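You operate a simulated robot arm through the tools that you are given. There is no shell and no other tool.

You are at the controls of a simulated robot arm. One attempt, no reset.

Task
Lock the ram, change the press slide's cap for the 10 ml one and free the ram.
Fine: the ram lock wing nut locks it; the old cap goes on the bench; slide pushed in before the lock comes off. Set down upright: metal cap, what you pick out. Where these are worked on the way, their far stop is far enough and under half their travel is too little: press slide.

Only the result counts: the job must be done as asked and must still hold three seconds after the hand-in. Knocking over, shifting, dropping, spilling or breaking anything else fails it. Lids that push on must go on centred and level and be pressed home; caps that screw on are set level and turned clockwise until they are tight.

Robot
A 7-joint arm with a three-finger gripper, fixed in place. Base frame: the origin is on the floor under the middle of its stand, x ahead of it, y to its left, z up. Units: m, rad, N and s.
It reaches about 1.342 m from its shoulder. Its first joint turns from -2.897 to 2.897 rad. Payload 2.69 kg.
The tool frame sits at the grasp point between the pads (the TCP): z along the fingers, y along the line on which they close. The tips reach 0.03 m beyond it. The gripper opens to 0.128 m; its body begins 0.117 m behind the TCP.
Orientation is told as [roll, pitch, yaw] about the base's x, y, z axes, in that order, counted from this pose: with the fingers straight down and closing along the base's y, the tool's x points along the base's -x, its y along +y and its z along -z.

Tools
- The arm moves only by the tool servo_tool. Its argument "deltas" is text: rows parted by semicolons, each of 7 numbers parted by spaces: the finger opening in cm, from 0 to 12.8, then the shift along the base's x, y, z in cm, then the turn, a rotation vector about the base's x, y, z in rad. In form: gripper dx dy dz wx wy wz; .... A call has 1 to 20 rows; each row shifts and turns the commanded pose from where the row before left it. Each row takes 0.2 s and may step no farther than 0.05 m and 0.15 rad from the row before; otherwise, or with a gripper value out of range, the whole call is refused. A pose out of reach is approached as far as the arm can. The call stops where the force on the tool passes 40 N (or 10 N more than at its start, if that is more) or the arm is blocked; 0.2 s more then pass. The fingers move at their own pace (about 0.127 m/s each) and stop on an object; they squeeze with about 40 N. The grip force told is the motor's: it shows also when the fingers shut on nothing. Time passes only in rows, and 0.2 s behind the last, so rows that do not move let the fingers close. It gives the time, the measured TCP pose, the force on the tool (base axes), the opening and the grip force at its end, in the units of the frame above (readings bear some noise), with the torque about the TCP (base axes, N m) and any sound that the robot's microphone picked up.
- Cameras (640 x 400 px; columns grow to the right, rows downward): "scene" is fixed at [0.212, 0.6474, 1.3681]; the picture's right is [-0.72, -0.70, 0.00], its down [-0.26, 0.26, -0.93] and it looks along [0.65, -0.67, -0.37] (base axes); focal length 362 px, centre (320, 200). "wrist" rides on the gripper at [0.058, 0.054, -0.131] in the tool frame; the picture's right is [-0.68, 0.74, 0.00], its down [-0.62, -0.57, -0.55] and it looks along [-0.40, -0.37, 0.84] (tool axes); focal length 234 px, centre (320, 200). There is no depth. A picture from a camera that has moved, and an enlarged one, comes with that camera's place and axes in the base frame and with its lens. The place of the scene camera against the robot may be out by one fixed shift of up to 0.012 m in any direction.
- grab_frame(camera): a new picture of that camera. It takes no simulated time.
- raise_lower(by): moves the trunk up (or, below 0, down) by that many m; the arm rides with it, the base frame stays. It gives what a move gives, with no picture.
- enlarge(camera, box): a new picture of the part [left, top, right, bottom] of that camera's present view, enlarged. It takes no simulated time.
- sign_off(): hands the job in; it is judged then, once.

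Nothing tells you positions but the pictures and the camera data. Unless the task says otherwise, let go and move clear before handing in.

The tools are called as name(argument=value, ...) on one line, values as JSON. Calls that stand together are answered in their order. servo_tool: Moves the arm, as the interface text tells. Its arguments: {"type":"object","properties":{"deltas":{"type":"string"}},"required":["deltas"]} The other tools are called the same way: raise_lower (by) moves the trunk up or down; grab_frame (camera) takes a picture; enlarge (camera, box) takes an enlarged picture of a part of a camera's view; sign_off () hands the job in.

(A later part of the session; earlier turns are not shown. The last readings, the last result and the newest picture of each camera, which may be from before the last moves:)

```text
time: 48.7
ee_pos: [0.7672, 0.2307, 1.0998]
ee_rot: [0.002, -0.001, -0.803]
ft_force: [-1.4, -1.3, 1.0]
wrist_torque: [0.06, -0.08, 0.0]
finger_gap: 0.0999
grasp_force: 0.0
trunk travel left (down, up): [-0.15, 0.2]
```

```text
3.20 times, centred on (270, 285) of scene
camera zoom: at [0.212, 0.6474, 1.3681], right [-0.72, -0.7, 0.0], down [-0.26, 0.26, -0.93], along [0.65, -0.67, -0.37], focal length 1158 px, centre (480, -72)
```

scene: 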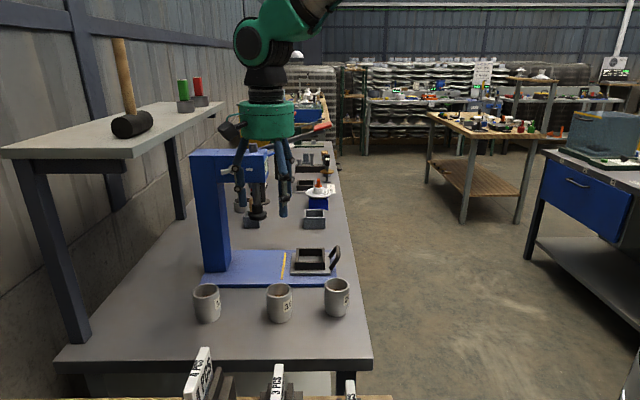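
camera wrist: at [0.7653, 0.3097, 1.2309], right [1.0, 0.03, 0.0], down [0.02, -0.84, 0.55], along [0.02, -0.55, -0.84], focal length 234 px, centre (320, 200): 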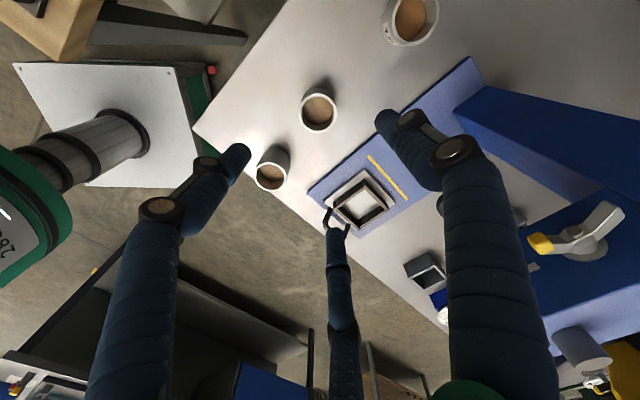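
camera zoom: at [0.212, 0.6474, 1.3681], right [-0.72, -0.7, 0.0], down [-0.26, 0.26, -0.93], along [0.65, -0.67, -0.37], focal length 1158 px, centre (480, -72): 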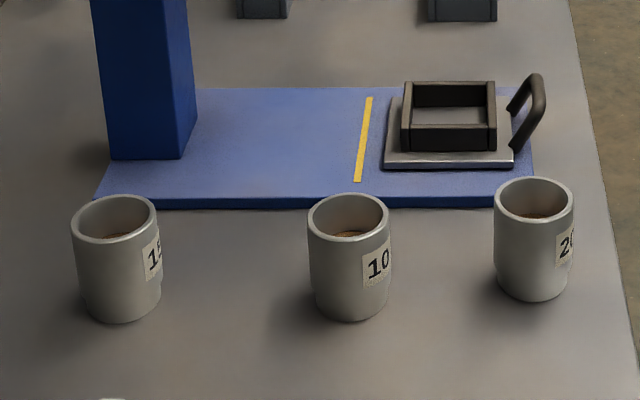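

Cap 10's axis is near u 0.708, v 0.368, rim ≈ 0.870. I'll go straight down over it with the tool vertical and check before closing.

servo_tool(deltas="10 -0.32 -0.11 -4 0 0 0; 10 0 0 -4 0 0 0; 10 0 0 -4 0 0 0; 10 0 0 -4 0 0 0; 10 0 0 -2 0 0 0; 10 0 0 0 0 0 0")

grab_frame(camera="wrist")

enlarge(camera="scene", box=[200, 200, 380, 340])

```text
time: 50.1
ee_pos: [0.763, 0.2307, 0.9205]
ee_rot: [0.001, 0.0, -0.804]
ft_force: [0.1, 0.9, -0.2]
wrist_torque: [-0.02, 0.05, 0.0]
finger_gap: 0.1
grasp_force: 0.1
trunk travel left (down, up): [-0.15, 0.2]
```

```text
taken
camera wrist: at [0.7611, 0.3097, 1.0509], right [1.0, 0.03, 0.0], down [0.02, -0.84, 0.55], along [0.01, -0.55, -0.84], focal length 234 px, centre (320, 200)
```

wrist: 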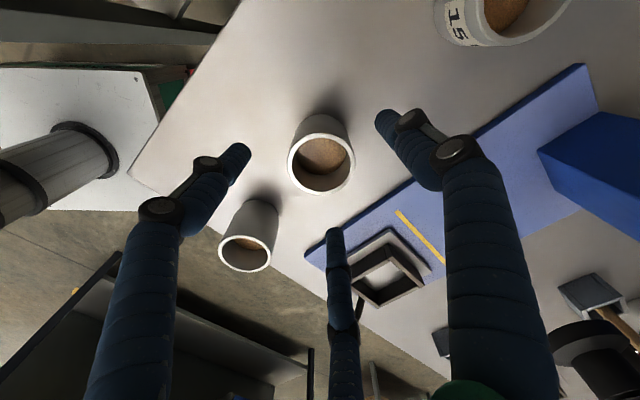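

```text
2.86 times, centred on (290, 270) of scene
camera zoom: at [0.212, 0.6474, 1.3681], right [-0.72, -0.7, 0.0], down [-0.26, 0.26, -0.93], along [0.65, -0.67, -0.37], focal length 1034 px, centre (406, 0)
```

zoom: 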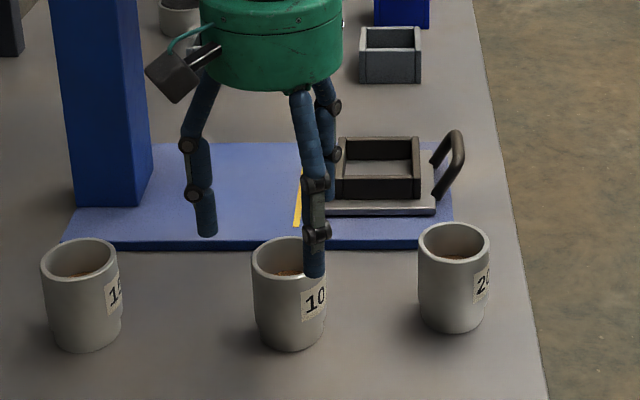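

servo_tool(deltas="10 0.14 -0.14 -2 0 0 0; 10 0 0 -1.5 0 0 0; 10 0 0 -1 0 0 0; 10 0 0 0 0 0 0")

enlarge(camera="wrist", box=[200, 90, 440, 270])

enlarge(camera="scene", box=[200, 200, 380, 340])

```text
time: 51.1
ee_pos: [0.7644, 0.2289, 0.8751]
ee_rot: [0.002, 0.001, -0.803]
ft_force: [-0.6, -1.0, 0.5]
wrist_torque: [-0.04, -0.04, 0.01]
finger_gap: 0.0997
grasp_force: 0.0
trunk travel left (down, up): [-0.15, 0.2]
```

```text
2.22 times, centred on (320, 180) of wrist
camera zoom: at [0.7631, 0.3073, 1.0054], right [1.0, 0.03, 0.0], down [0.02, -0.84, 0.55], along [0.02, -0.55, -0.84], focal length 520 px, centre (320, 244)
```

zoom: 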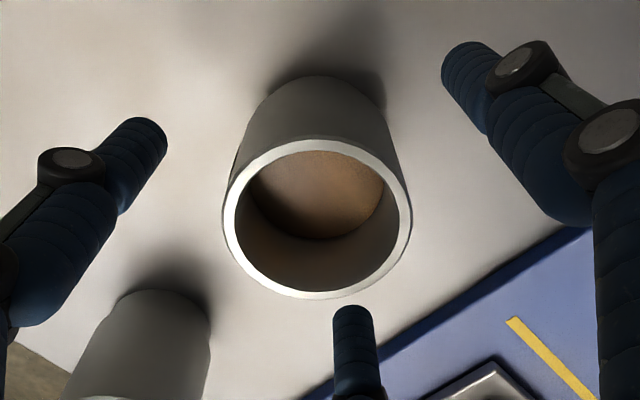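

```text
2.86 times, centred on (290, 270) of scene
camera zoom: at [0.212, 0.6474, 1.3681], right [-0.72, -0.7, 0.0], down [-0.26, 0.26, -0.93], along [0.65, -0.67, -0.37], focal length 1034 px, centre (406, 0)
```

zoom: 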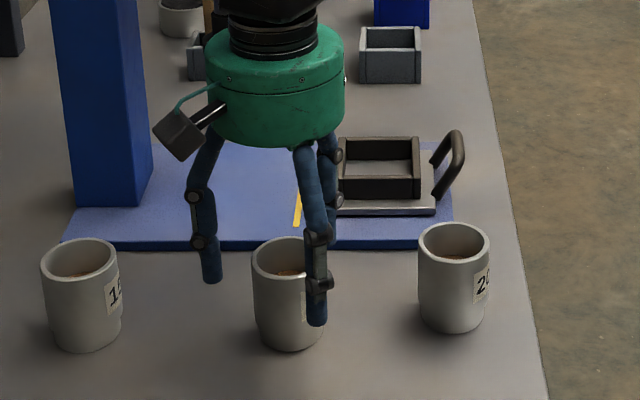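

servo_tool(deltas="7.5 0 0 0 0 0 0; 6.2 0 0 0 0 0 0; 4.5 0 0 0 0 0 0; 4.5 0 0 0 0 0 0")

enlarge(camera="wrist", box=[200, 90, 440, 270])

```text
time: 52.1
ee_pos: [0.7645, 0.2264, 0.8751]
ee_rot: [0.002, 0.001, -0.802]
ft_force: [0.8, -0.7, 1.7]
wrist_torque: [0.01, 0.01, 0.05]
finger_gap: 0.0596
grasp_force: 39.5
trunk travel left (down, up): [-0.15, 0.2]
```

```text
2.22 times, centred on (320, 180) of wrist
camera zoom: at [0.763, 0.3073, 1.0055], right [1.0, 0.03, 0.0], down [0.02, -0.84, 0.55], along [0.01, -0.55, -0.84], focal length 520 px, centre (320, 244)
```

zoom: 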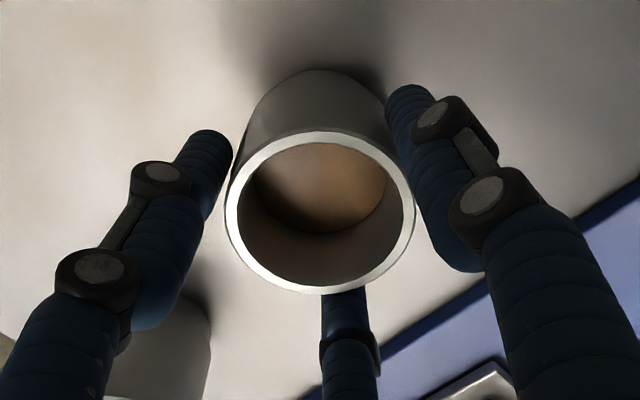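

servo_tool(deltas="4.5 0 0 0.5 0 0 0; 4.5 0 0 1 0 0 0; 4.5 0 0 1.5 0 0 0; 4.5 0 0 2 0 0 0; 4.5 0 0 2 0 0 0; 4.5 0 0 2 0 0 0; 4.5 0 0 2 0 0 0; 4.5 0 0 1.5 0 0 0; 4.5 0 0 0 0 0 0")

enlarge(camera="wrist", box=[200, 90, 440, 270])

grab_frame(camera="wrist")

grab_frame(camera="scene")

```text
time: 54.1
ee_pos: [0.765, 0.2273, 1.0015]
ee_rot: [0.0, 0.0, -0.803]
ft_force: [0.1, -0.1, -3.1]
wrist_torque: [-0.02, 0.03, 0.0]
finger_gap: 0.0591
grasp_force: 39.9
trunk travel left (down, up): [-0.15, 0.2]
```

```text
2.22 times, centred on (320, 180) of wrist
camera zoom: at [0.763, 0.3074, 1.1317], right [1.0, 0.03, 0.0], down [0.02, -0.84, 0.55], along [0.01, -0.55, -0.84], focal length 520 px, centre (320, 244)
```

zoom: 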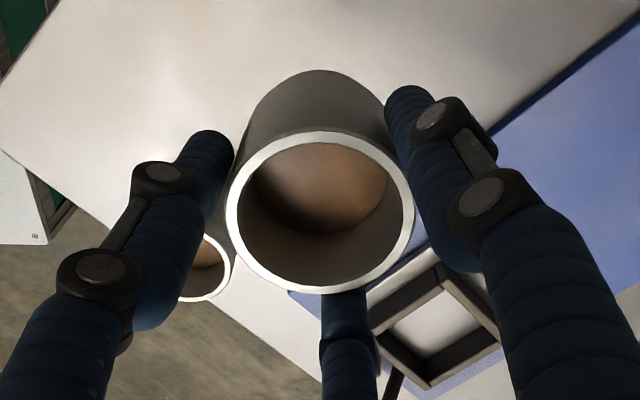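

```text
taken
camera wrist: at [0.763, 0.3074, 1.1317], right [1.0, 0.03, 0.0], down [0.02, -0.84, 0.55], along [0.01, -0.55, -0.84], focal length 234 px, centre (320, 200)
```

wrist: 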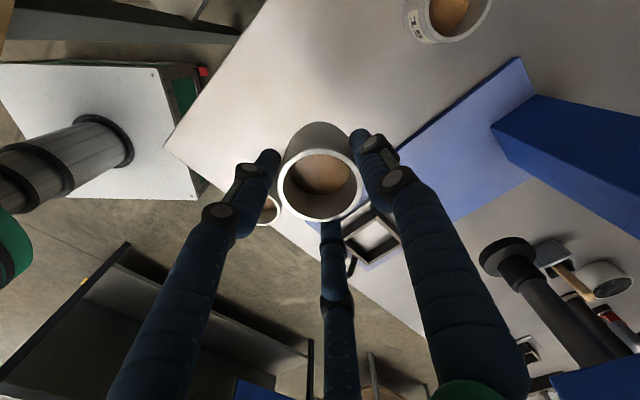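

```text
taken
```

scene: 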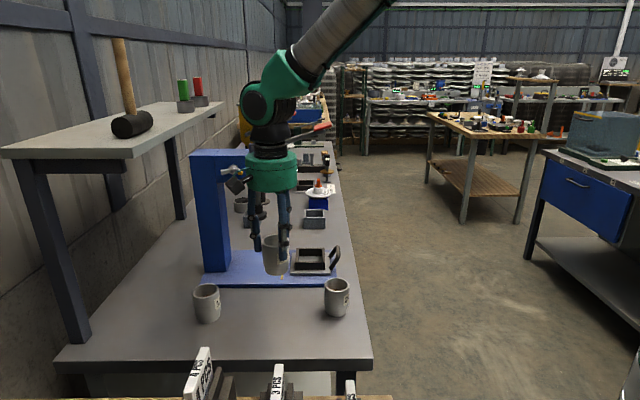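

Cap 10 is held firmly and aligned with the tool. I'll lean the tool 0.15 rad away from the lever again and carry it to just short of the nest.

servo_tool(deltas="4.5 0.3 -1.2 0 -0.0269 -0.0261 0; 4.5 0.55 -2.1 0 -0.0269 -0.0261 0; 4.5 0.58 -2.23 0 -0.0269 -0.0261 0; 4.5 0.58 -2.23 0 -0.0269 -0.0261 0; 4.5 0.58 -2.23 0 0 0 0; 4.5 0.55 -2.1 0 0 0 0; 4.5 0.34 -1.28 0 0 0 0; 4.5 0 0 0 0 0 0")

grab_frame(camera="wrist")

enlarge(camera="scene", box=[220, 80, 380, 300])

```text
time: 55.9
ee_pos: [0.7991, 0.0942, 0.9995]
ee_rot: [0.001, -0.151, -0.804]
ft_force: [1.4, 0.2, -2.8]
wrist_torque: [-0.02, 0.07, -0.01]
finger_gap: 0.0588
grasp_force: 40.2
trunk travel left (down, up): [-0.15, 0.2]
```

```text
taken
camera wrist: at [0.7856, 0.1866, 1.1208], right [0.99, 0.03, 0.1], down [-0.04, -0.77, 0.63], along [0.1, -0.63, -0.77], focal length 234 px, centre (320, 200)
```

wrist: 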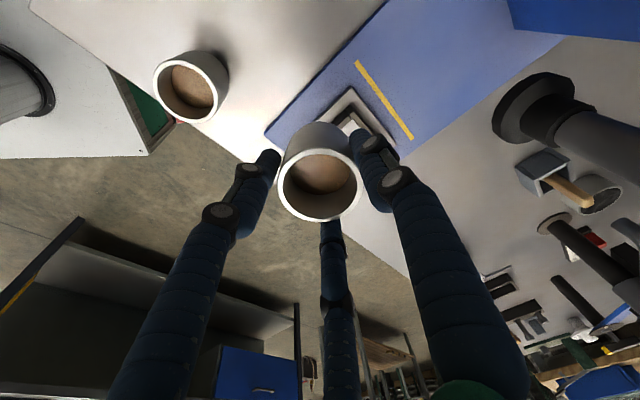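

```text
1.82 times, centred on (300, 190) of scene
camera zoom: at [0.212, 0.6474, 1.3681], right [-0.72, -0.7, 0.0], down [-0.26, 0.26, -0.93], along [0.65, -0.67, -0.37], focal length 658 px, centre (356, 218)
```

zoom: 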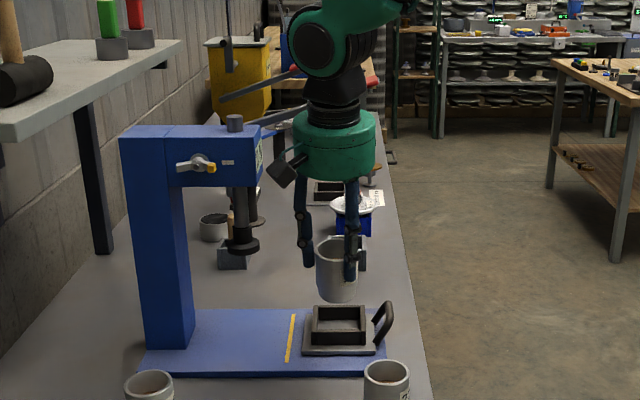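

servo_tool(deltas="4.5 1.2 -1.24 -1.36 0 0 0; 4.5 1.2 -1.24 -1.36 0 0 0; 4.5 1.2 -1.24 -1.36 0 0 0; 4.5 1.2 -1.24 -1.36 0 0 0; 4.5 0 0 0 0 0 0")

enlarge(camera="wrist", box=[200, 60, 440, 260])

enlarge(camera="scene", box=[270, 190, 370, 290])

enlarge(camera="scene", box=[240, 80, 380, 230])

```text
time: 57.1
ee_pos: [0.8493, 0.0444, 0.9462]
ee_rot: [0.004, -0.15, -0.804]
ft_force: [0.3, -0.2, -3.1]
wrist_torque: [0.01, 0.01, 0.0]
finger_gap: 0.0589
grasp_force: 41.0
trunk travel left (down, up): [-0.15, 0.2]
```

```text
2.00 times, centred on (320, 160) of wrist
camera zoom: at [0.8332, 0.1369, 1.0664], right [0.99, 0.03, 0.1], down [-0.04, -0.77, 0.63], along [0.1, -0.63, -0.77], focal length 468 px, centre (320, 280)
```

zoom: 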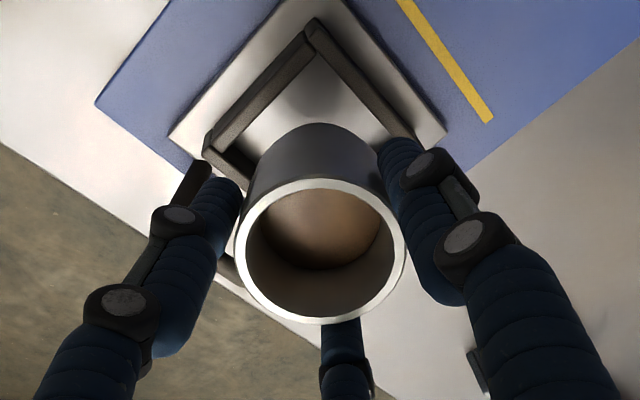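

```text
4.00 times, centred on (320, 240) of scene
camera zoom: at [0.212, 0.6474, 1.3681], right [-0.72, -0.7, 0.0], down [-0.26, 0.26, -0.93], along [0.65, -0.67, -0.37], focal length 1447 px, centre (320, 40)
```

zoom: 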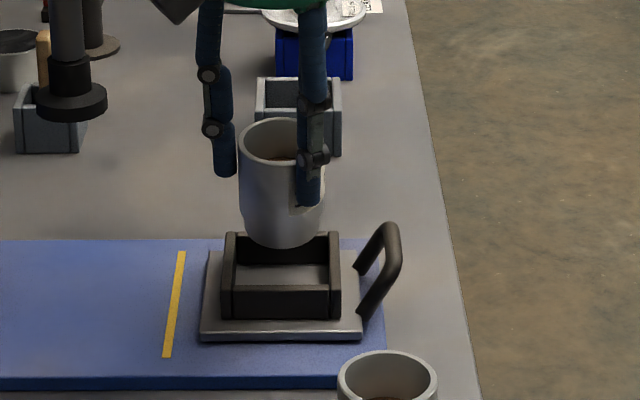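

```text
2.67 times, centred on (310, 155) of scene
camera zoom: at [0.212, 0.6474, 1.3681], right [-0.72, -0.7, 0.0], down [-0.26, 0.26, -0.93], along [0.65, -0.67, -0.37], focal length 965 px, centre (347, 320)
```

zoom: 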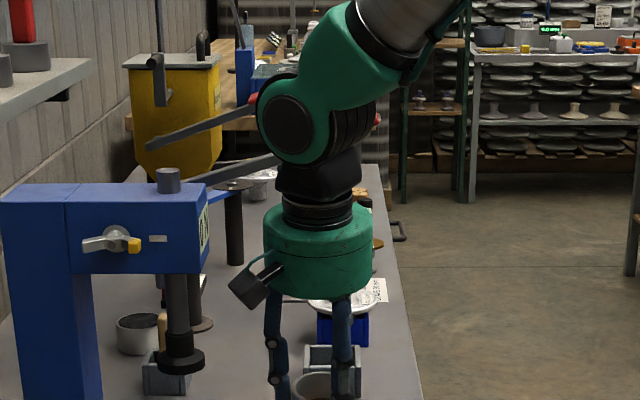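

The cap is lined up over the nest, and the arm is clear of the lever. Lowering into the nest slowly.

servo_tool(deltas="4.5 0 0 -1 0 0 0; 4.5 0 0 -1 0 0 0; 4.5 0 0 -0.8 0 0 0; 4.5 0 0 -0.6 0 0 0; 4.5 0 0 0 0 0 0")

enlarge(camera="wrist", box=[200, 60, 440, 260])

enlarge(camera="scene", box=[270, 190, 370, 290])

```text
time: 58.3
ee_pos: [0.8466, 0.0434, 0.9127]
ee_rot: [0.002, -0.151, -0.803]
ft_force: [0.3, 0.4, -3.7]
wrist_torque: [0.0, -0.01, 0.01]
finger_gap: 0.0589
grasp_force: 39.8
trunk travel left (down, up): [-0.15, 0.2]
```

```text
2.00 times, centred on (320, 160) of wrist
camera zoom: at [0.8329, 0.1372, 1.033], right [0.99, 0.03, 0.1], down [-0.04, -0.77, 0.63], along [0.1, -0.63, -0.77], focal length 468 px, centre (320, 280)
```

zoom: 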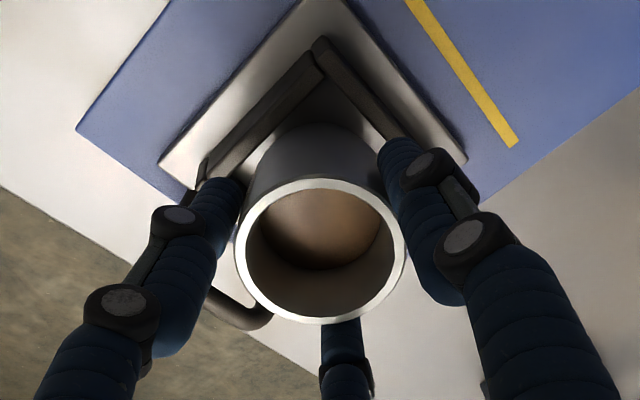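

```text
4.00 times, centred on (320, 240) of scene
camera zoom: at [0.212, 0.6474, 1.3681], right [-0.72, -0.7, 0.0], down [-0.26, 0.26, -0.93], along [0.65, -0.67, -0.37], focal length 1447 px, centre (320, 40)
```

zoom: 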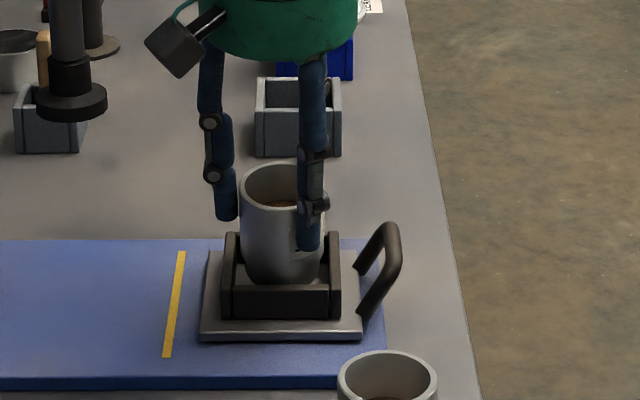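

servo_tool(deltas="4.5 0 0 -0.5 0 0 0; 4.5 0 0 -0.4 0 0 0; 4.5 0 0 -0.3 0 0 0; 4.5 0 0 -0.2 0 0 0; 4.5 0 0 0 0 0 0")

enlarge(camera="scene", box=[270, 190, 370, 290])

```text
time: 59.5
ee_pos: [0.8486, 0.0437, 0.8998]
ee_rot: [0.004, -0.151, -0.802]
ft_force: [-0.5, 0.6, 9.5]
wrist_torque: [0.11, 0.29, -0.01]
finger_gap: 0.0586
grasp_force: 40.3
trunk travel left (down, up): [-0.15, 0.2]
```

```text
4.00 times, centred on (320, 240) of scene
camera zoom: at [0.212, 0.6474, 1.3681], right [-0.72, -0.7, 0.0], down [-0.26, 0.26, -0.93], along [0.65, -0.67, -0.37], focal length 1447 px, centre (320, 40)
```

zoom: 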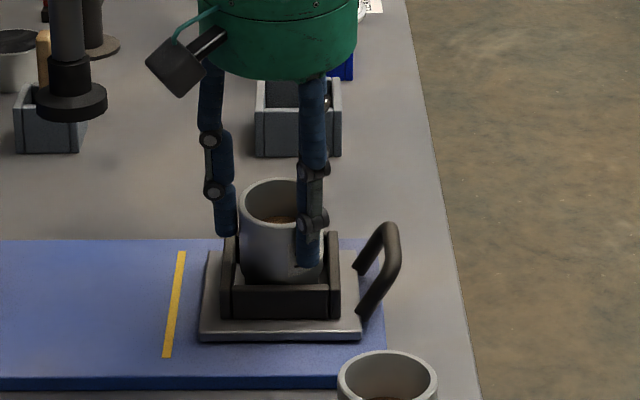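

servo_tool(deltas="4.5 0 0 -0.2 0 0 0; 4.5 0 0 -0.2 0 0 0; 4.5 0 0 0 0 0 0")

enlarge(camera="scene", box=[270, 190, 370, 290])

enlarge(camera="wrist", box=[200, 60, 440, 260])

```text
time: 60.3
ee_pos: [0.8486, 0.0443, 0.8962]
ee_rot: [0.004, -0.152, -0.802]
ft_force: [8.3, -7.0, 22.5]
wrist_torque: [-0.29, -0.16, 0.05]
finger_gap: 0.0577
grasp_force: 39.0
trunk travel left (down, up): [-0.15, 0.2]
```

```text
4.00 times, centred on (320, 240) of scene
camera zoom: at [0.212, 0.6474, 1.3681], right [-0.72, -0.7, 0.0], down [-0.26, 0.26, -0.93], along [0.65, -0.67, -0.37], focal length 1447 px, centre (320, 40)
```

zoom: 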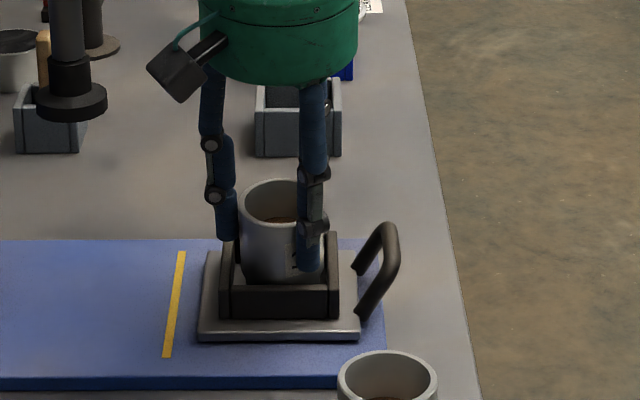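

```text
2.00 times, centred on (320, 160) of wrist
camera zoom: at [0.833, 0.1367, 1.017], right [0.99, 0.03, 0.11], down [-0.04, -0.77, 0.63], along [0.1, -0.63, -0.77], focal length 468 px, centre (320, 280)
```

zoom: 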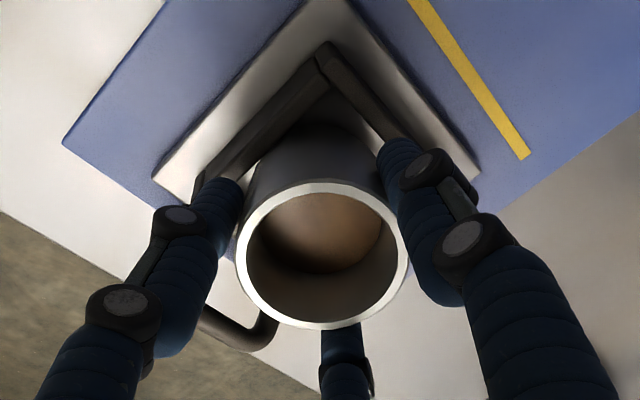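

The cap's lower edge is inside the nest, touching the floor and lightly the near wall. I'll ease the hand off the wall and open the fingers gradually so the cap settles flat.

servo_tool(deltas="4.5 0.2 -0.21 0.1 0 0 0; 5.8 0 0 0 0 0 0; 6 0 0 0 0 0 0; 6.2 0 0 0 0 0 0; 6.4 0 0 0 0 0 0; 6.7 0 0 0 0 0 0; 7 0 0 0 0 0 0")

enlarge(camera="scene", box=[270, 190, 370, 290])

enlarge(camera="wrist", box=[200, 60, 440, 260])

```text
time: 61.9
ee_pos: [0.8503, 0.0426, 0.8952]
ee_rot: [0.001, -0.15, -0.803]
ft_force: [-0.7, 0.7, 0.6]
wrist_torque: [-0.02, 0.01, -0.01]
finger_gap: 0.0699
grasp_force: 0.1
trunk travel left (down, up): [-0.15, 0.2]
```

```text
4.00 times, centred on (320, 240) of scene
camera zoom: at [0.212, 0.6474, 1.3681], right [-0.72, -0.7, 0.0], down [-0.26, 0.26, -0.93], along [0.65, -0.67, -0.37], focal length 1447 px, centre (320, 40)
```

zoom: 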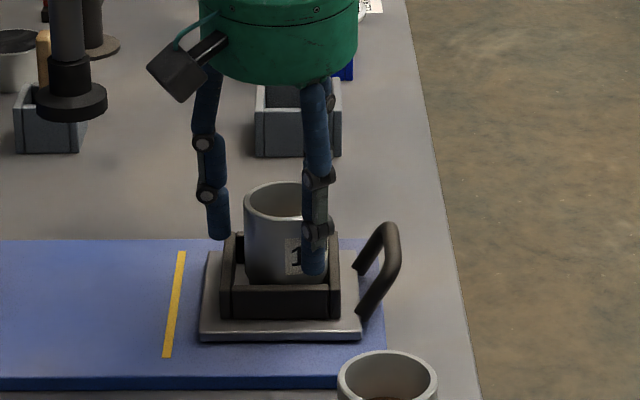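

```text
2.00 times, centred on (320, 160) of wrist
camera zoom: at [0.8347, 0.135, 1.016], right [0.99, 0.03, 0.1], down [-0.04, -0.77, 0.63], along [0.1, -0.63, -0.77], focal length 468 px, centre (320, 280)
```

zoom: 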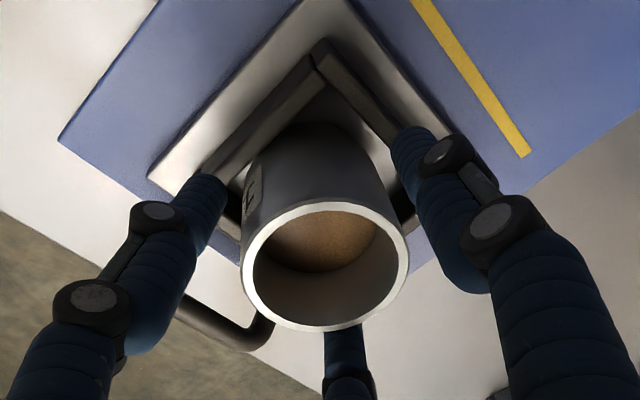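

servo_tool(deltas="8.5 0 0 0 0 0 0; 10 0 0 0 0 0 0; 10 -0.1 0.1 1 0 0 0; 10 -0.21 0.21 2 0 0 0; 10 -0.31 0.32 3 0 0 0; 10 -1.2 1.24 2 0 0 0; 10 -1.5 1.55 2 0 0 0; 10 -2.1 2.15 2 0 0 0; 10 -2.1 2.15 1 0 0 0; 10 0 0 0 0 0 0")

grab_frame(camera="wrist")

enlarge(camera="scene", box=[180, 190, 380, 330])

```text
time: 64.1
ee_pos: [0.7727, 0.1191, 1.0256]
ee_rot: [0.003, -0.15, -0.804]
ft_force: [0.4, -0.2, -0.2]
wrist_torque: [-0.02, -0.05, -0.01]
finger_gap: 0.0998
grasp_force: 0.1
trunk travel left (down, up): [-0.15, 0.2]
```

```text
taken
camera wrist: at [0.7578, 0.2117, 1.1461], right [0.99, 0.03, 0.1], down [-0.04, -0.77, 0.63], along [0.1, -0.63, -0.77], focal length 234 px, centre (320, 200)
```

wrist: 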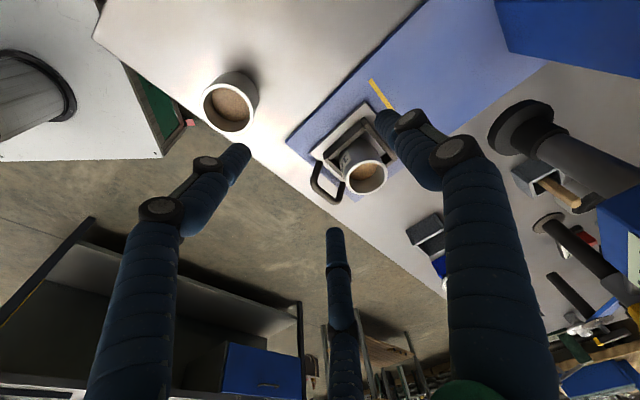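

```text
2.86 times, centred on (280, 260) of scene
camera zoom: at [0.212, 0.6474, 1.3681], right [-0.72, -0.7, 0.0], down [-0.26, 0.26, -0.93], along [0.65, -0.67, -0.37], focal length 1034 px, centre (434, 29)
```

zoom: 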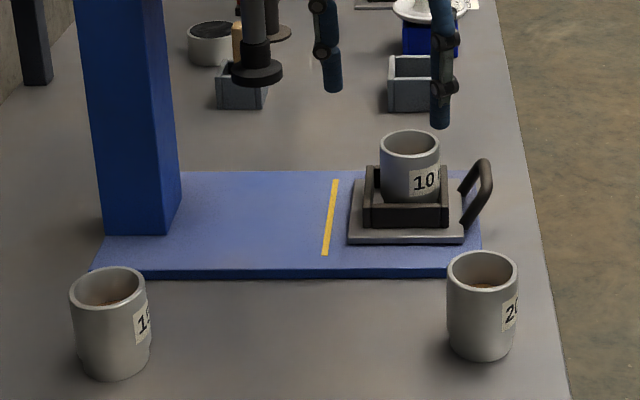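

enlarge(camera="scene", box=[290, 225, 350, 280])

enlarge(camera="wrist", box=[300, 80, 420, 210])

```text
7.27 times, centred on (320, 252) of scene
camera zoom: at [0.212, 0.6474, 1.3681], right [-0.72, -0.7, 0.0], down [-0.26, 0.26, -0.93], along [0.65, -0.67, -0.37], focal length 2631 px, centre (320, -182)
```

zoom: 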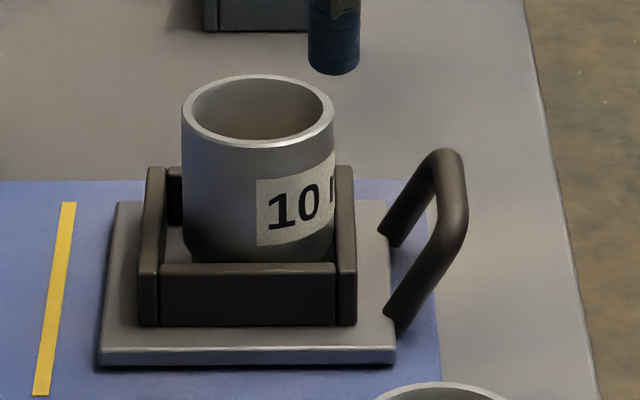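

```text
3.08 times, centred on (360, 145) of wrist
camera zoom: at [0.7578, 0.2117, 1.1461], right [0.99, 0.03, 0.1], down [-0.04, -0.77, 0.63], along [0.1, -0.63, -0.77], focal length 720 px, centre (197, 369)
```

zoom: 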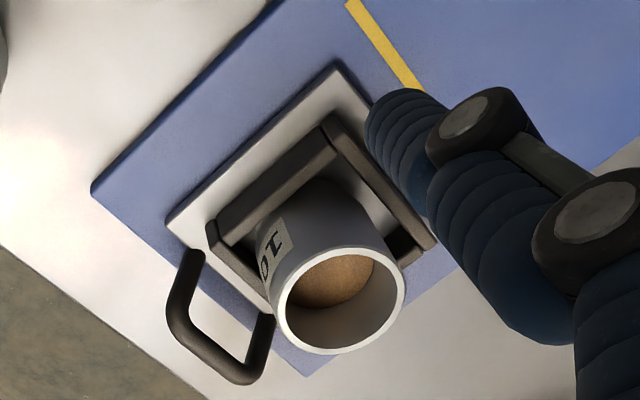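

Cap 10 ("10 ml") now sits upright in the nest. Next I'll go round to the front of the handle with closed fingers, tilted as before, ready to push the slide in.

servo_tool(deltas="6 -3.05 -2.96 0 0.0269 0.0261 0; 2 -3.05 -2.96 0 0.0269 0.0261 0; 0 -3.05 -2.96 0 0.0269 0.0261 0; 0 -3.05 -2.96 0 0.0269 0.0261 0; 0 1.97 -2.03 -2.5 0.0912 -0.0939 0; 0 1.97 -2.03 -2.5 0.0912 -0.0939 0; 0 1.97 -2.03 -2.5 0.0912 -0.0939 0; 0 1.97 -2.03 -2.0 0.0912 -0.0939 0; 0 0 0 0 0 0 0")

grab_frame(camera="wrist")

grab_frame(camera="scene")

```text
time: 66.1
ee_pos: [0.732, -0.0828, 0.9304]
ee_rot: [0.524, 0.001, -0.803]
ft_force: [-0.1, 0.2, 0.1]
wrist_torque: [0.03, -0.01, 0.0]
finger_gap: 0.002
grasp_force: 31.2
trunk travel left (down, up): [-0.15, 0.2]
```

```text
taken
camera wrist: at [0.6781, -0.054, 1.0696], right [0.93, -0.04, 0.37], down [-0.12, -0.97, 0.19], along [0.35, -0.22, -0.91], focal length 234 px, centre (320, 200)
```

wrist: 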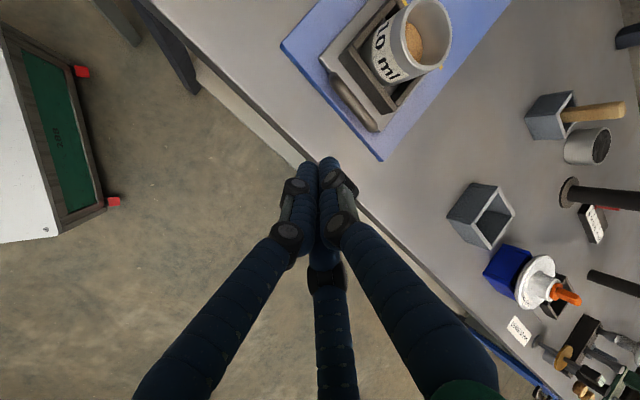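

```text
taken
```

scene: 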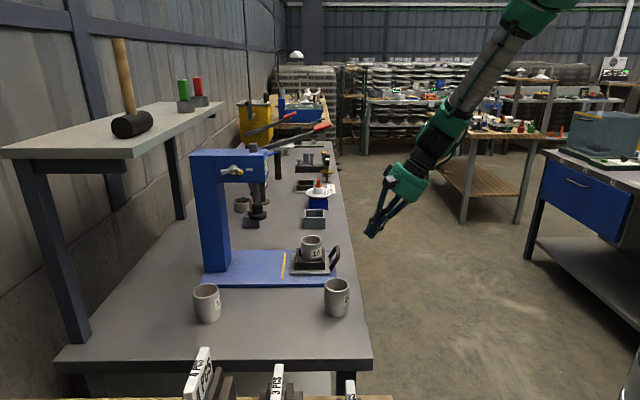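

servo_tool(deltas="0 0.72 0.81 -2.41 0 0 0; 0 0.72 0.81 -2.41 0 0 0; 0 0.72 0.81 -2.41 0 0 0; 0 0 0 0 0 0 0")

enlarge(camera="wrist", box=[260, 60, 440, 200])

enlarge(camera="scene", box=[270, 190, 400, 300])

```text
time: 67.1
ee_pos: [0.7541, -0.0549, 0.8576]
ee_rot: [0.522, 0.001, -0.803]
ft_force: [-0.7, -0.6, 0.0]
wrist_torque: [-0.01, 0.01, 0.03]
finger_gap: 0.002
grasp_force: 30.9
trunk travel left (down, up): [-0.15, 0.2]
```

```text
2.86 times, centred on (350, 130) of wrist
camera zoom: at [0.7001, -0.0271, 0.9975], right [0.93, -0.04, 0.37], down [-0.12, -0.97, 0.19], along [0.35, -0.22, -0.91], focal length 669 px, centre (234, 400)
```

zoom: 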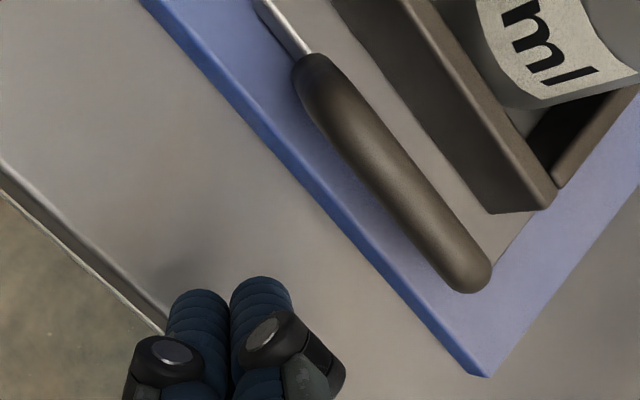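

```text
3.64 times, centred on (335, 245) of scene
camera zoom: at [0.212, 0.6474, 1.3681], right [-0.72, -0.7, 0.0], down [-0.26, 0.26, -0.93], along [0.65, -0.67, -0.37], focal length 1316 px, centre (266, 36)
```

zoom: 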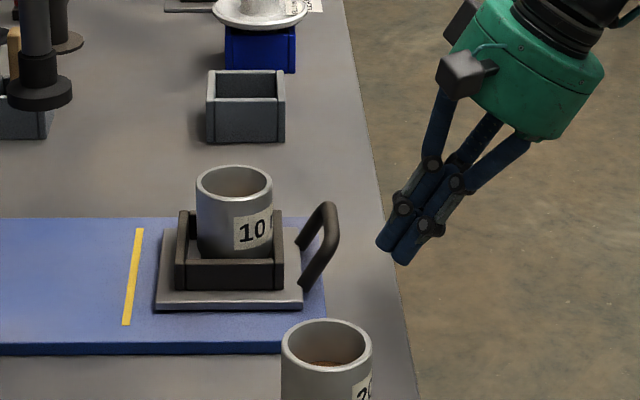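

The closed fingertips are in front of the handle bar at the right height. Pushing inward along the slide direction.

servo_tool(deltas="0 0.72 0.69 0 0 0 0; 0 0.72 0.69 0 0 0 0; 0 0.72 0.69 0 0 0 0; 0 0.5 0.49 0 0 0 0; 0 0.5 0.49 0 0 0 0; 0 0.5 0.49 0 0 0 0; 0 0.72 0.7 0 0 0 0")

enlarge(camera="wrist", box=[260, 60, 440, 200])

enlarge(camera="scene", box=[250, 190, 380, 300])

```text
time: 68.7
ee_pos: [0.795, -0.0139, 0.8589]
ee_rot: [0.525, 0.002, -0.803]
ft_force: [-0.1, 0.3, 0.0]
wrist_torque: [-0.01, -0.05, -0.03]
finger_gap: 0.0023
grasp_force: 31.6
trunk travel left (down, up): [-0.15, 0.2]
```

```text
2.86 times, centred on (350, 130) of wrist
camera zoom: at [0.7414, 0.0152, 0.9985], right [0.93, -0.04, 0.37], down [-0.12, -0.97, 0.19], along [0.35, -0.22, -0.91], focal length 669 px, centre (234, 400)
```

zoom: 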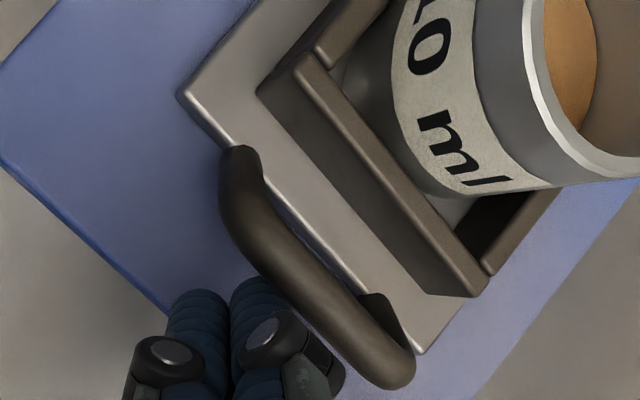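

```text
3.64 times, centred on (315, 245) of scene
camera zoom: at [0.212, 0.6474, 1.3681], right [-0.72, -0.7, 0.0], down [-0.26, 0.26, -0.93], along [0.65, -0.67, -0.37], focal length 1316 px, centre (338, 36)
```

zoom: 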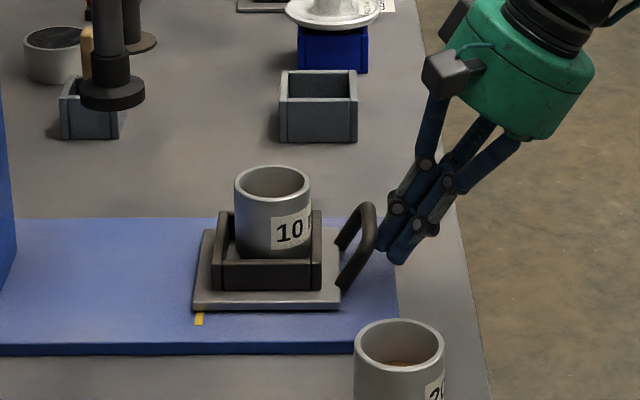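

servo_tool(deltas="0 0.73 0.68 0 0 0 0; 0 0.73 0.68 0 0 0 0; 0 0.72 0.7 0 0 0 0; 0 0.72 0.7 0 0 0 0; 0 0.72 0.7 0 0 0 0; 0 0.72 0.7 0 0 0 0; 0 0.72 0.7 0 0 0 0; 0 0.72 0.7 0 0 0 0")

enlarge(camera="wrist", box=[260, 60, 440, 200])

enlarge(camera="scene", box=[220, 130, 380, 300])

```text
time: 70.5
ee_pos: [0.8541, 0.0422, 0.858]
ee_rot: [0.525, 0.002, -0.802]
ft_force: [-0.3, -0.5, -0.7]
wrist_torque: [-0.02, -0.01, 0.01]
finger_gap: 0.002
grasp_force: 31.2
trunk travel left (down, up): [-0.15, 0.2]
```

```text
2.86 times, centred on (350, 130) of wrist
camera zoom: at [0.8001, 0.0703, 0.9974], right [0.93, -0.04, 0.37], down [-0.12, -0.97, 0.19], along [0.35, -0.22, -0.91], focal length 669 px, centre (234, 400)
```

zoom: 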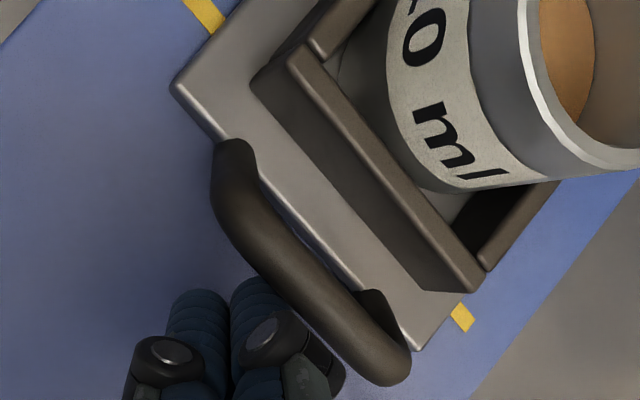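

```text
2.35 times, centred on (300, 215) of scene
camera zoom: at [0.212, 0.6474, 1.3681], right [-0.72, -0.7, 0.0], down [-0.26, 0.26, -0.93], along [0.65, -0.67, -0.37], focal length 851 px, centre (367, 165)
```

zoom: 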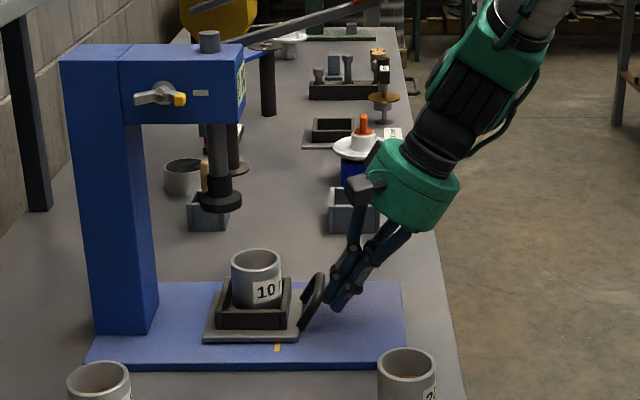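

servo_tool(deltas="0 0.57 0.56 0 0 0 0; 0 0.57 0.56 0 0 0 0; 0 0.57 0.56 0 0 0 0; 0 0.29 0.28 0 0 0 0; 0 0.29 0.28 0 0 0 0")

enlarge(camera="scene", box=[220, 200, 340, 300])

```text
time: 71.7
ee_pos: [0.8763, 0.0657, 0.8575]
ee_rot: [0.525, 0.002, -0.804]
ft_force: [-2.9, -3.1, -1.0]
wrist_torque: [0.01, 0.04, -0.01]
finger_gap: 0.0022
grasp_force: 31.1
trunk travel left (down, up): [-0.15, 0.2]
```

```text
4.00 times, centred on (280, 250) of scene
camera zoom: at [0.212, 0.6474, 1.3681], right [-0.72, -0.7, 0.0], down [-0.26, 0.26, -0.93], along [0.65, -0.67, -0.37], focal length 1447 px, centre (480, 0)
```

zoom: 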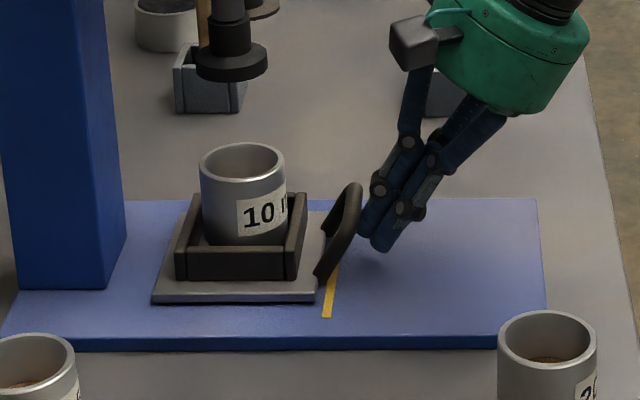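

servo_tool(deltas="0 0.22 0.21 0 0 0 0; 0 0.15 0.14 0 0 0 0; 0 0.15 0.14 0 0 0 0; 0 0 0 0 0 0 0")

enlarge(camera="scene", box=[230, 210, 330, 290])

```text
time: 72.5
ee_pos: [0.8778, 0.0673, 0.8523]
ee_rot: [0.519, 0.005, -0.803]
ft_force: [0.0, -0.9, -6.3]
wrist_torque: [-0.09, 0.12, -0.03]
finger_gap: 0.0024
grasp_force: 31.6
trunk travel left (down, up): [-0.15, 0.2]
stopped in row 4: the force on the tool passed its limit at 42 N (the readings are from after the stop); the commanded pose is now the measured one
```

```text
5.00 times, centred on (280, 250) of scene
camera zoom: at [0.212, 0.6474, 1.3681], right [-0.72, -0.7, 0.0], down [-0.26, 0.26, -0.93], along [0.65, -0.67, -0.37], focal length 1809 px, centre (520, -50)
```

zoom: 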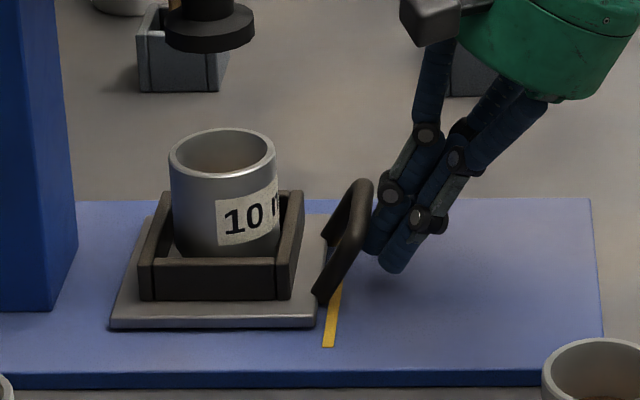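

The slide is back at its inner stop and looks exactly as at the start, with cap 10 upright under the ram. I'll back off from the handle and retrace the path to the wing nut to unlock.

servo_tool(deltas="0 -1.1 -1.05 2.6 0 0 0; 0 -1.1 -1.05 2.6 0 0 0; 0 -1.1 -1.05 2.6 0 0 0; 0 -1.1 -1.05 2.6 0 0 0; 0 -1.22 1.31 3.77 0 0 0; 0 -1.22 1.31 3.77 0 0 0; 0 -1.22 1.31 3.77 0 0 0; 0 -1.22 1.31 3.77 -0.0912 0.0939 0; 0 -1.22 1.31 3.77 -0.0912 0.0939 0; 0 -1.22 1.31 3.77 -0.0912 0.0939 0; 0 -1.22 1.31 3.77 -0.0912 0.0939 0; 0 0 0 0 0 0 0")

grab_frame(camera="scene")

```text
time: 75.1
ee_pos: [0.7491, 0.1189, 1.2229]
ee_rot: [-0.005, 0.002, -0.805]
ft_force: [0.0, -0.6, 0.3]
wrist_torque: [-0.06, 0.01, 0.03]
finger_gap: 0.0021
grasp_force: 31.4
trunk travel left (down, up): [-0.15, 0.2]
```

```text
taken
```

scene: 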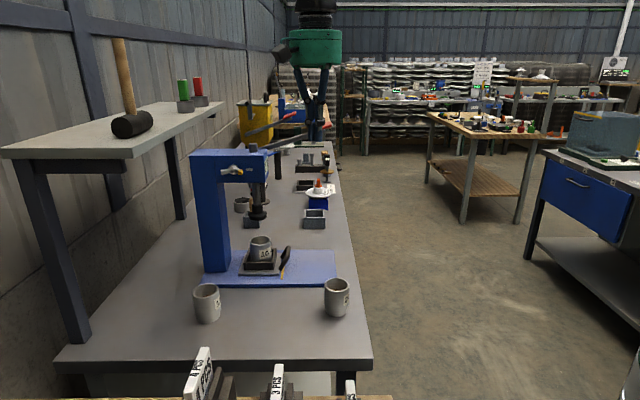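

servo_tool(deltas="0 0.838 1.435 -0.94 -0.1024 -0.0995 0; 0 0.838 1.435 -0.94 -0.1024 -0.0995 0; 0 0.838 1.435 -0.94 -0.1024 -0.0995 0; 0 0.838 1.435 -0.94 -0.1024 -0.0995 0; 0 0.838 1.435 -0.94 -0.1024 -0.0995 0; 0 0.838 1.435 -0.94 -0.1024 -0.0995 0; 0 0.838 1.435 -0.94 -0.1024 -0.0995 0; 0 0.838 1.435 -0.94 -0.1024 -0.0995 0; 0 0.838 1.435 -0.94 -0.1024 -0.0995 0; 0 0.838 1.435 -0.94 -0.1024 -0.0995 0; 0 0.838 1.435 -0.94 -0.1024 -0.0995 0; 0 0 0 0 0 0 0")

enlarge(camera="wrist", box=[220, 30, 420, 190])

grab_frame(camera="scene")

```text
time: 77.7
ee_pos: [0.843, 0.2766, 1.1162]
ee_rot: [1.245, -1.566, -2.052]
ft_force: [0.0, 0.6, -0.8]
wrist_torque: [-0.04, -0.06, -0.05]
finger_gap: 0.0022
grasp_force: 31.6
trunk travel left (down, up): [-0.15, 0.2]
```

```text
2.50 times, centred on (320, 110) of wrist
camera zoom: at [0.7904, 0.409, 1.0588], right [0.53, 0.51, 0.68], down [-0.79, 0.0, 0.61], along [0.31, -0.86, 0.4], focal length 585 px, centre (320, 425)
```

zoom: 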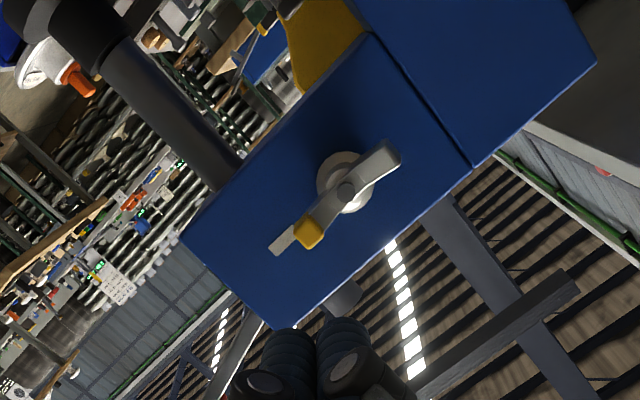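

```text
taken
```

scene: 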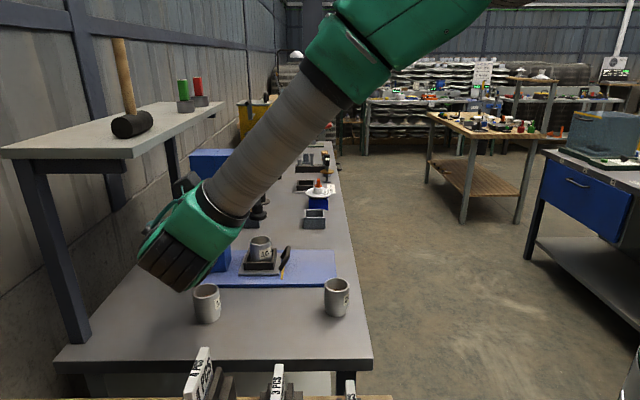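

The wing still points at the lock mark. I'll place the closed fingertips below the yellow wing, then sweep counter-clockwise to free it.

servo_tool(deltas="0 0.05 0.05 -2.97 0 0 0; 0 0.05 0.05 -2.97 0 0 0; 0 2.288 -2.356 0 0 0 0; 0 2.288 -2.356 0 0 0 0; 0 2.288 -2.356 0 0 0 0; 0 0 0 0 0 0 0")

enlarge(camera="wrist", box=[220, 90, 420, 210])

```text
time: 79.1
ee_pos: [0.9109, 0.2058, 1.0578]
ee_rot: [0.979, -1.565, -1.784]
ft_force: [0.0, 0.6, -0.3]
wrist_torque: [0.0, -0.02, 0.0]
finger_gap: 0.0022
grasp_force: 31.5
trunk travel left (down, up): [-0.15, 0.2]
```

```text
3.20 times, centred on (320, 150) of wrist
camera zoom: at [0.8593, 0.3371, 1.0002], right [0.53, 0.51, 0.68], down [-0.79, 0.0, 0.61], along [0.31, -0.86, 0.4], focal length 749 px, centre (320, 360)
```

zoom: 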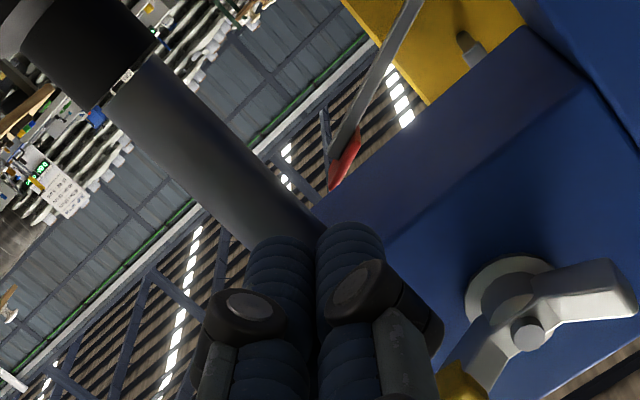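

servo_tool(deltas="0 -0.122 -0.118 0.88 0 0 0; 0 -0.072 -0.07 0.95 0 0 0; 0 -0.043 -0.042 0.77 0 0 0; 0 -0.05 -0.049 0.64 0 0 0; 0 -0.043 -0.042 0.59 0 0 0; 0 -0.036 -0.035 0.57 0 0 0; 0 0.036 0.035 0.57 0 0 0")

enlarge(camera="wrist", box=[220, 90, 420, 210])

```text
time: 80.7
ee_pos: [0.9083, 0.2033, 1.1113]
ee_rot: [1.434, -1.565, -2.24]
ft_force: [0.3, -0.5, 0.3]
wrist_torque: [-0.01, -0.04, 0.02]
finger_gap: 0.002
grasp_force: 31.4
trunk travel left (down, up): [-0.15, 0.2]
```

```text
3.20 times, centred on (320, 150) of wrist
camera zoom: at [0.8569, 0.3342, 1.0524], right [0.53, 0.51, 0.68], down [-0.79, 0.0, 0.61], along [0.31, -0.86, 0.4], focal length 749 px, centre (320, 360)
```

zoom: 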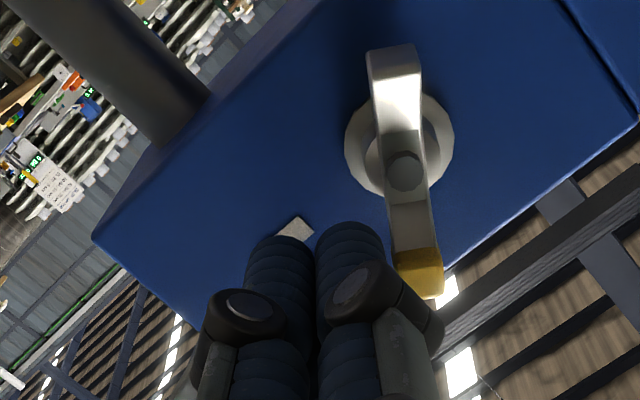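

servo_tool(deltas="0 0.108 0.105 0.5 0 0 0; 0 0.172 0.167 0.5 0 0 0; 0 0.237 0.23 0.45 0 0 0; 0 0.294 0.286 0.38 0 0 0; 0 0.337 0.327 0.31 0 0 0; 0 0.2 0.194 0.14 0 0 0")

enlarge(camera="wrist", box=[220, 90, 420, 210])

```text
time: 82.1
ee_pos: [0.9217, 0.2165, 1.1305]
ee_rot: [1.075, -1.565, -1.881]
ft_force: [0.2, -0.4, 0.1]
wrist_torque: [0.01, 0.0, 0.07]
finger_gap: 0.0022
grasp_force: 31.6
trunk travel left (down, up): [-0.15, 0.2]
```

```text
3.20 times, centred on (320, 150) of wrist
camera zoom: at [0.8694, 0.3474, 1.0726], right [0.53, 0.51, 0.68], down [-0.79, 0.0, 0.61], along [0.31, -0.86, 0.4], focal length 749 px, centre (320, 360)
```

zoom: 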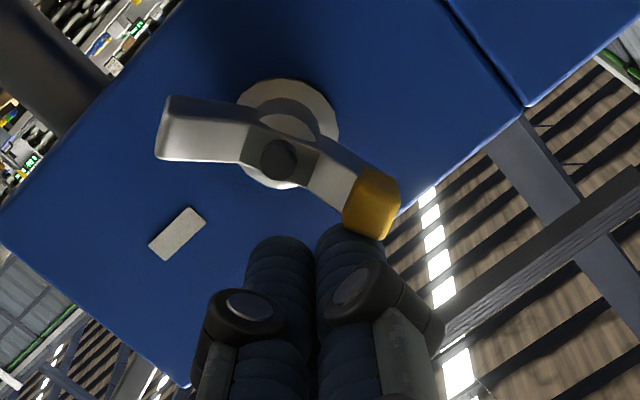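

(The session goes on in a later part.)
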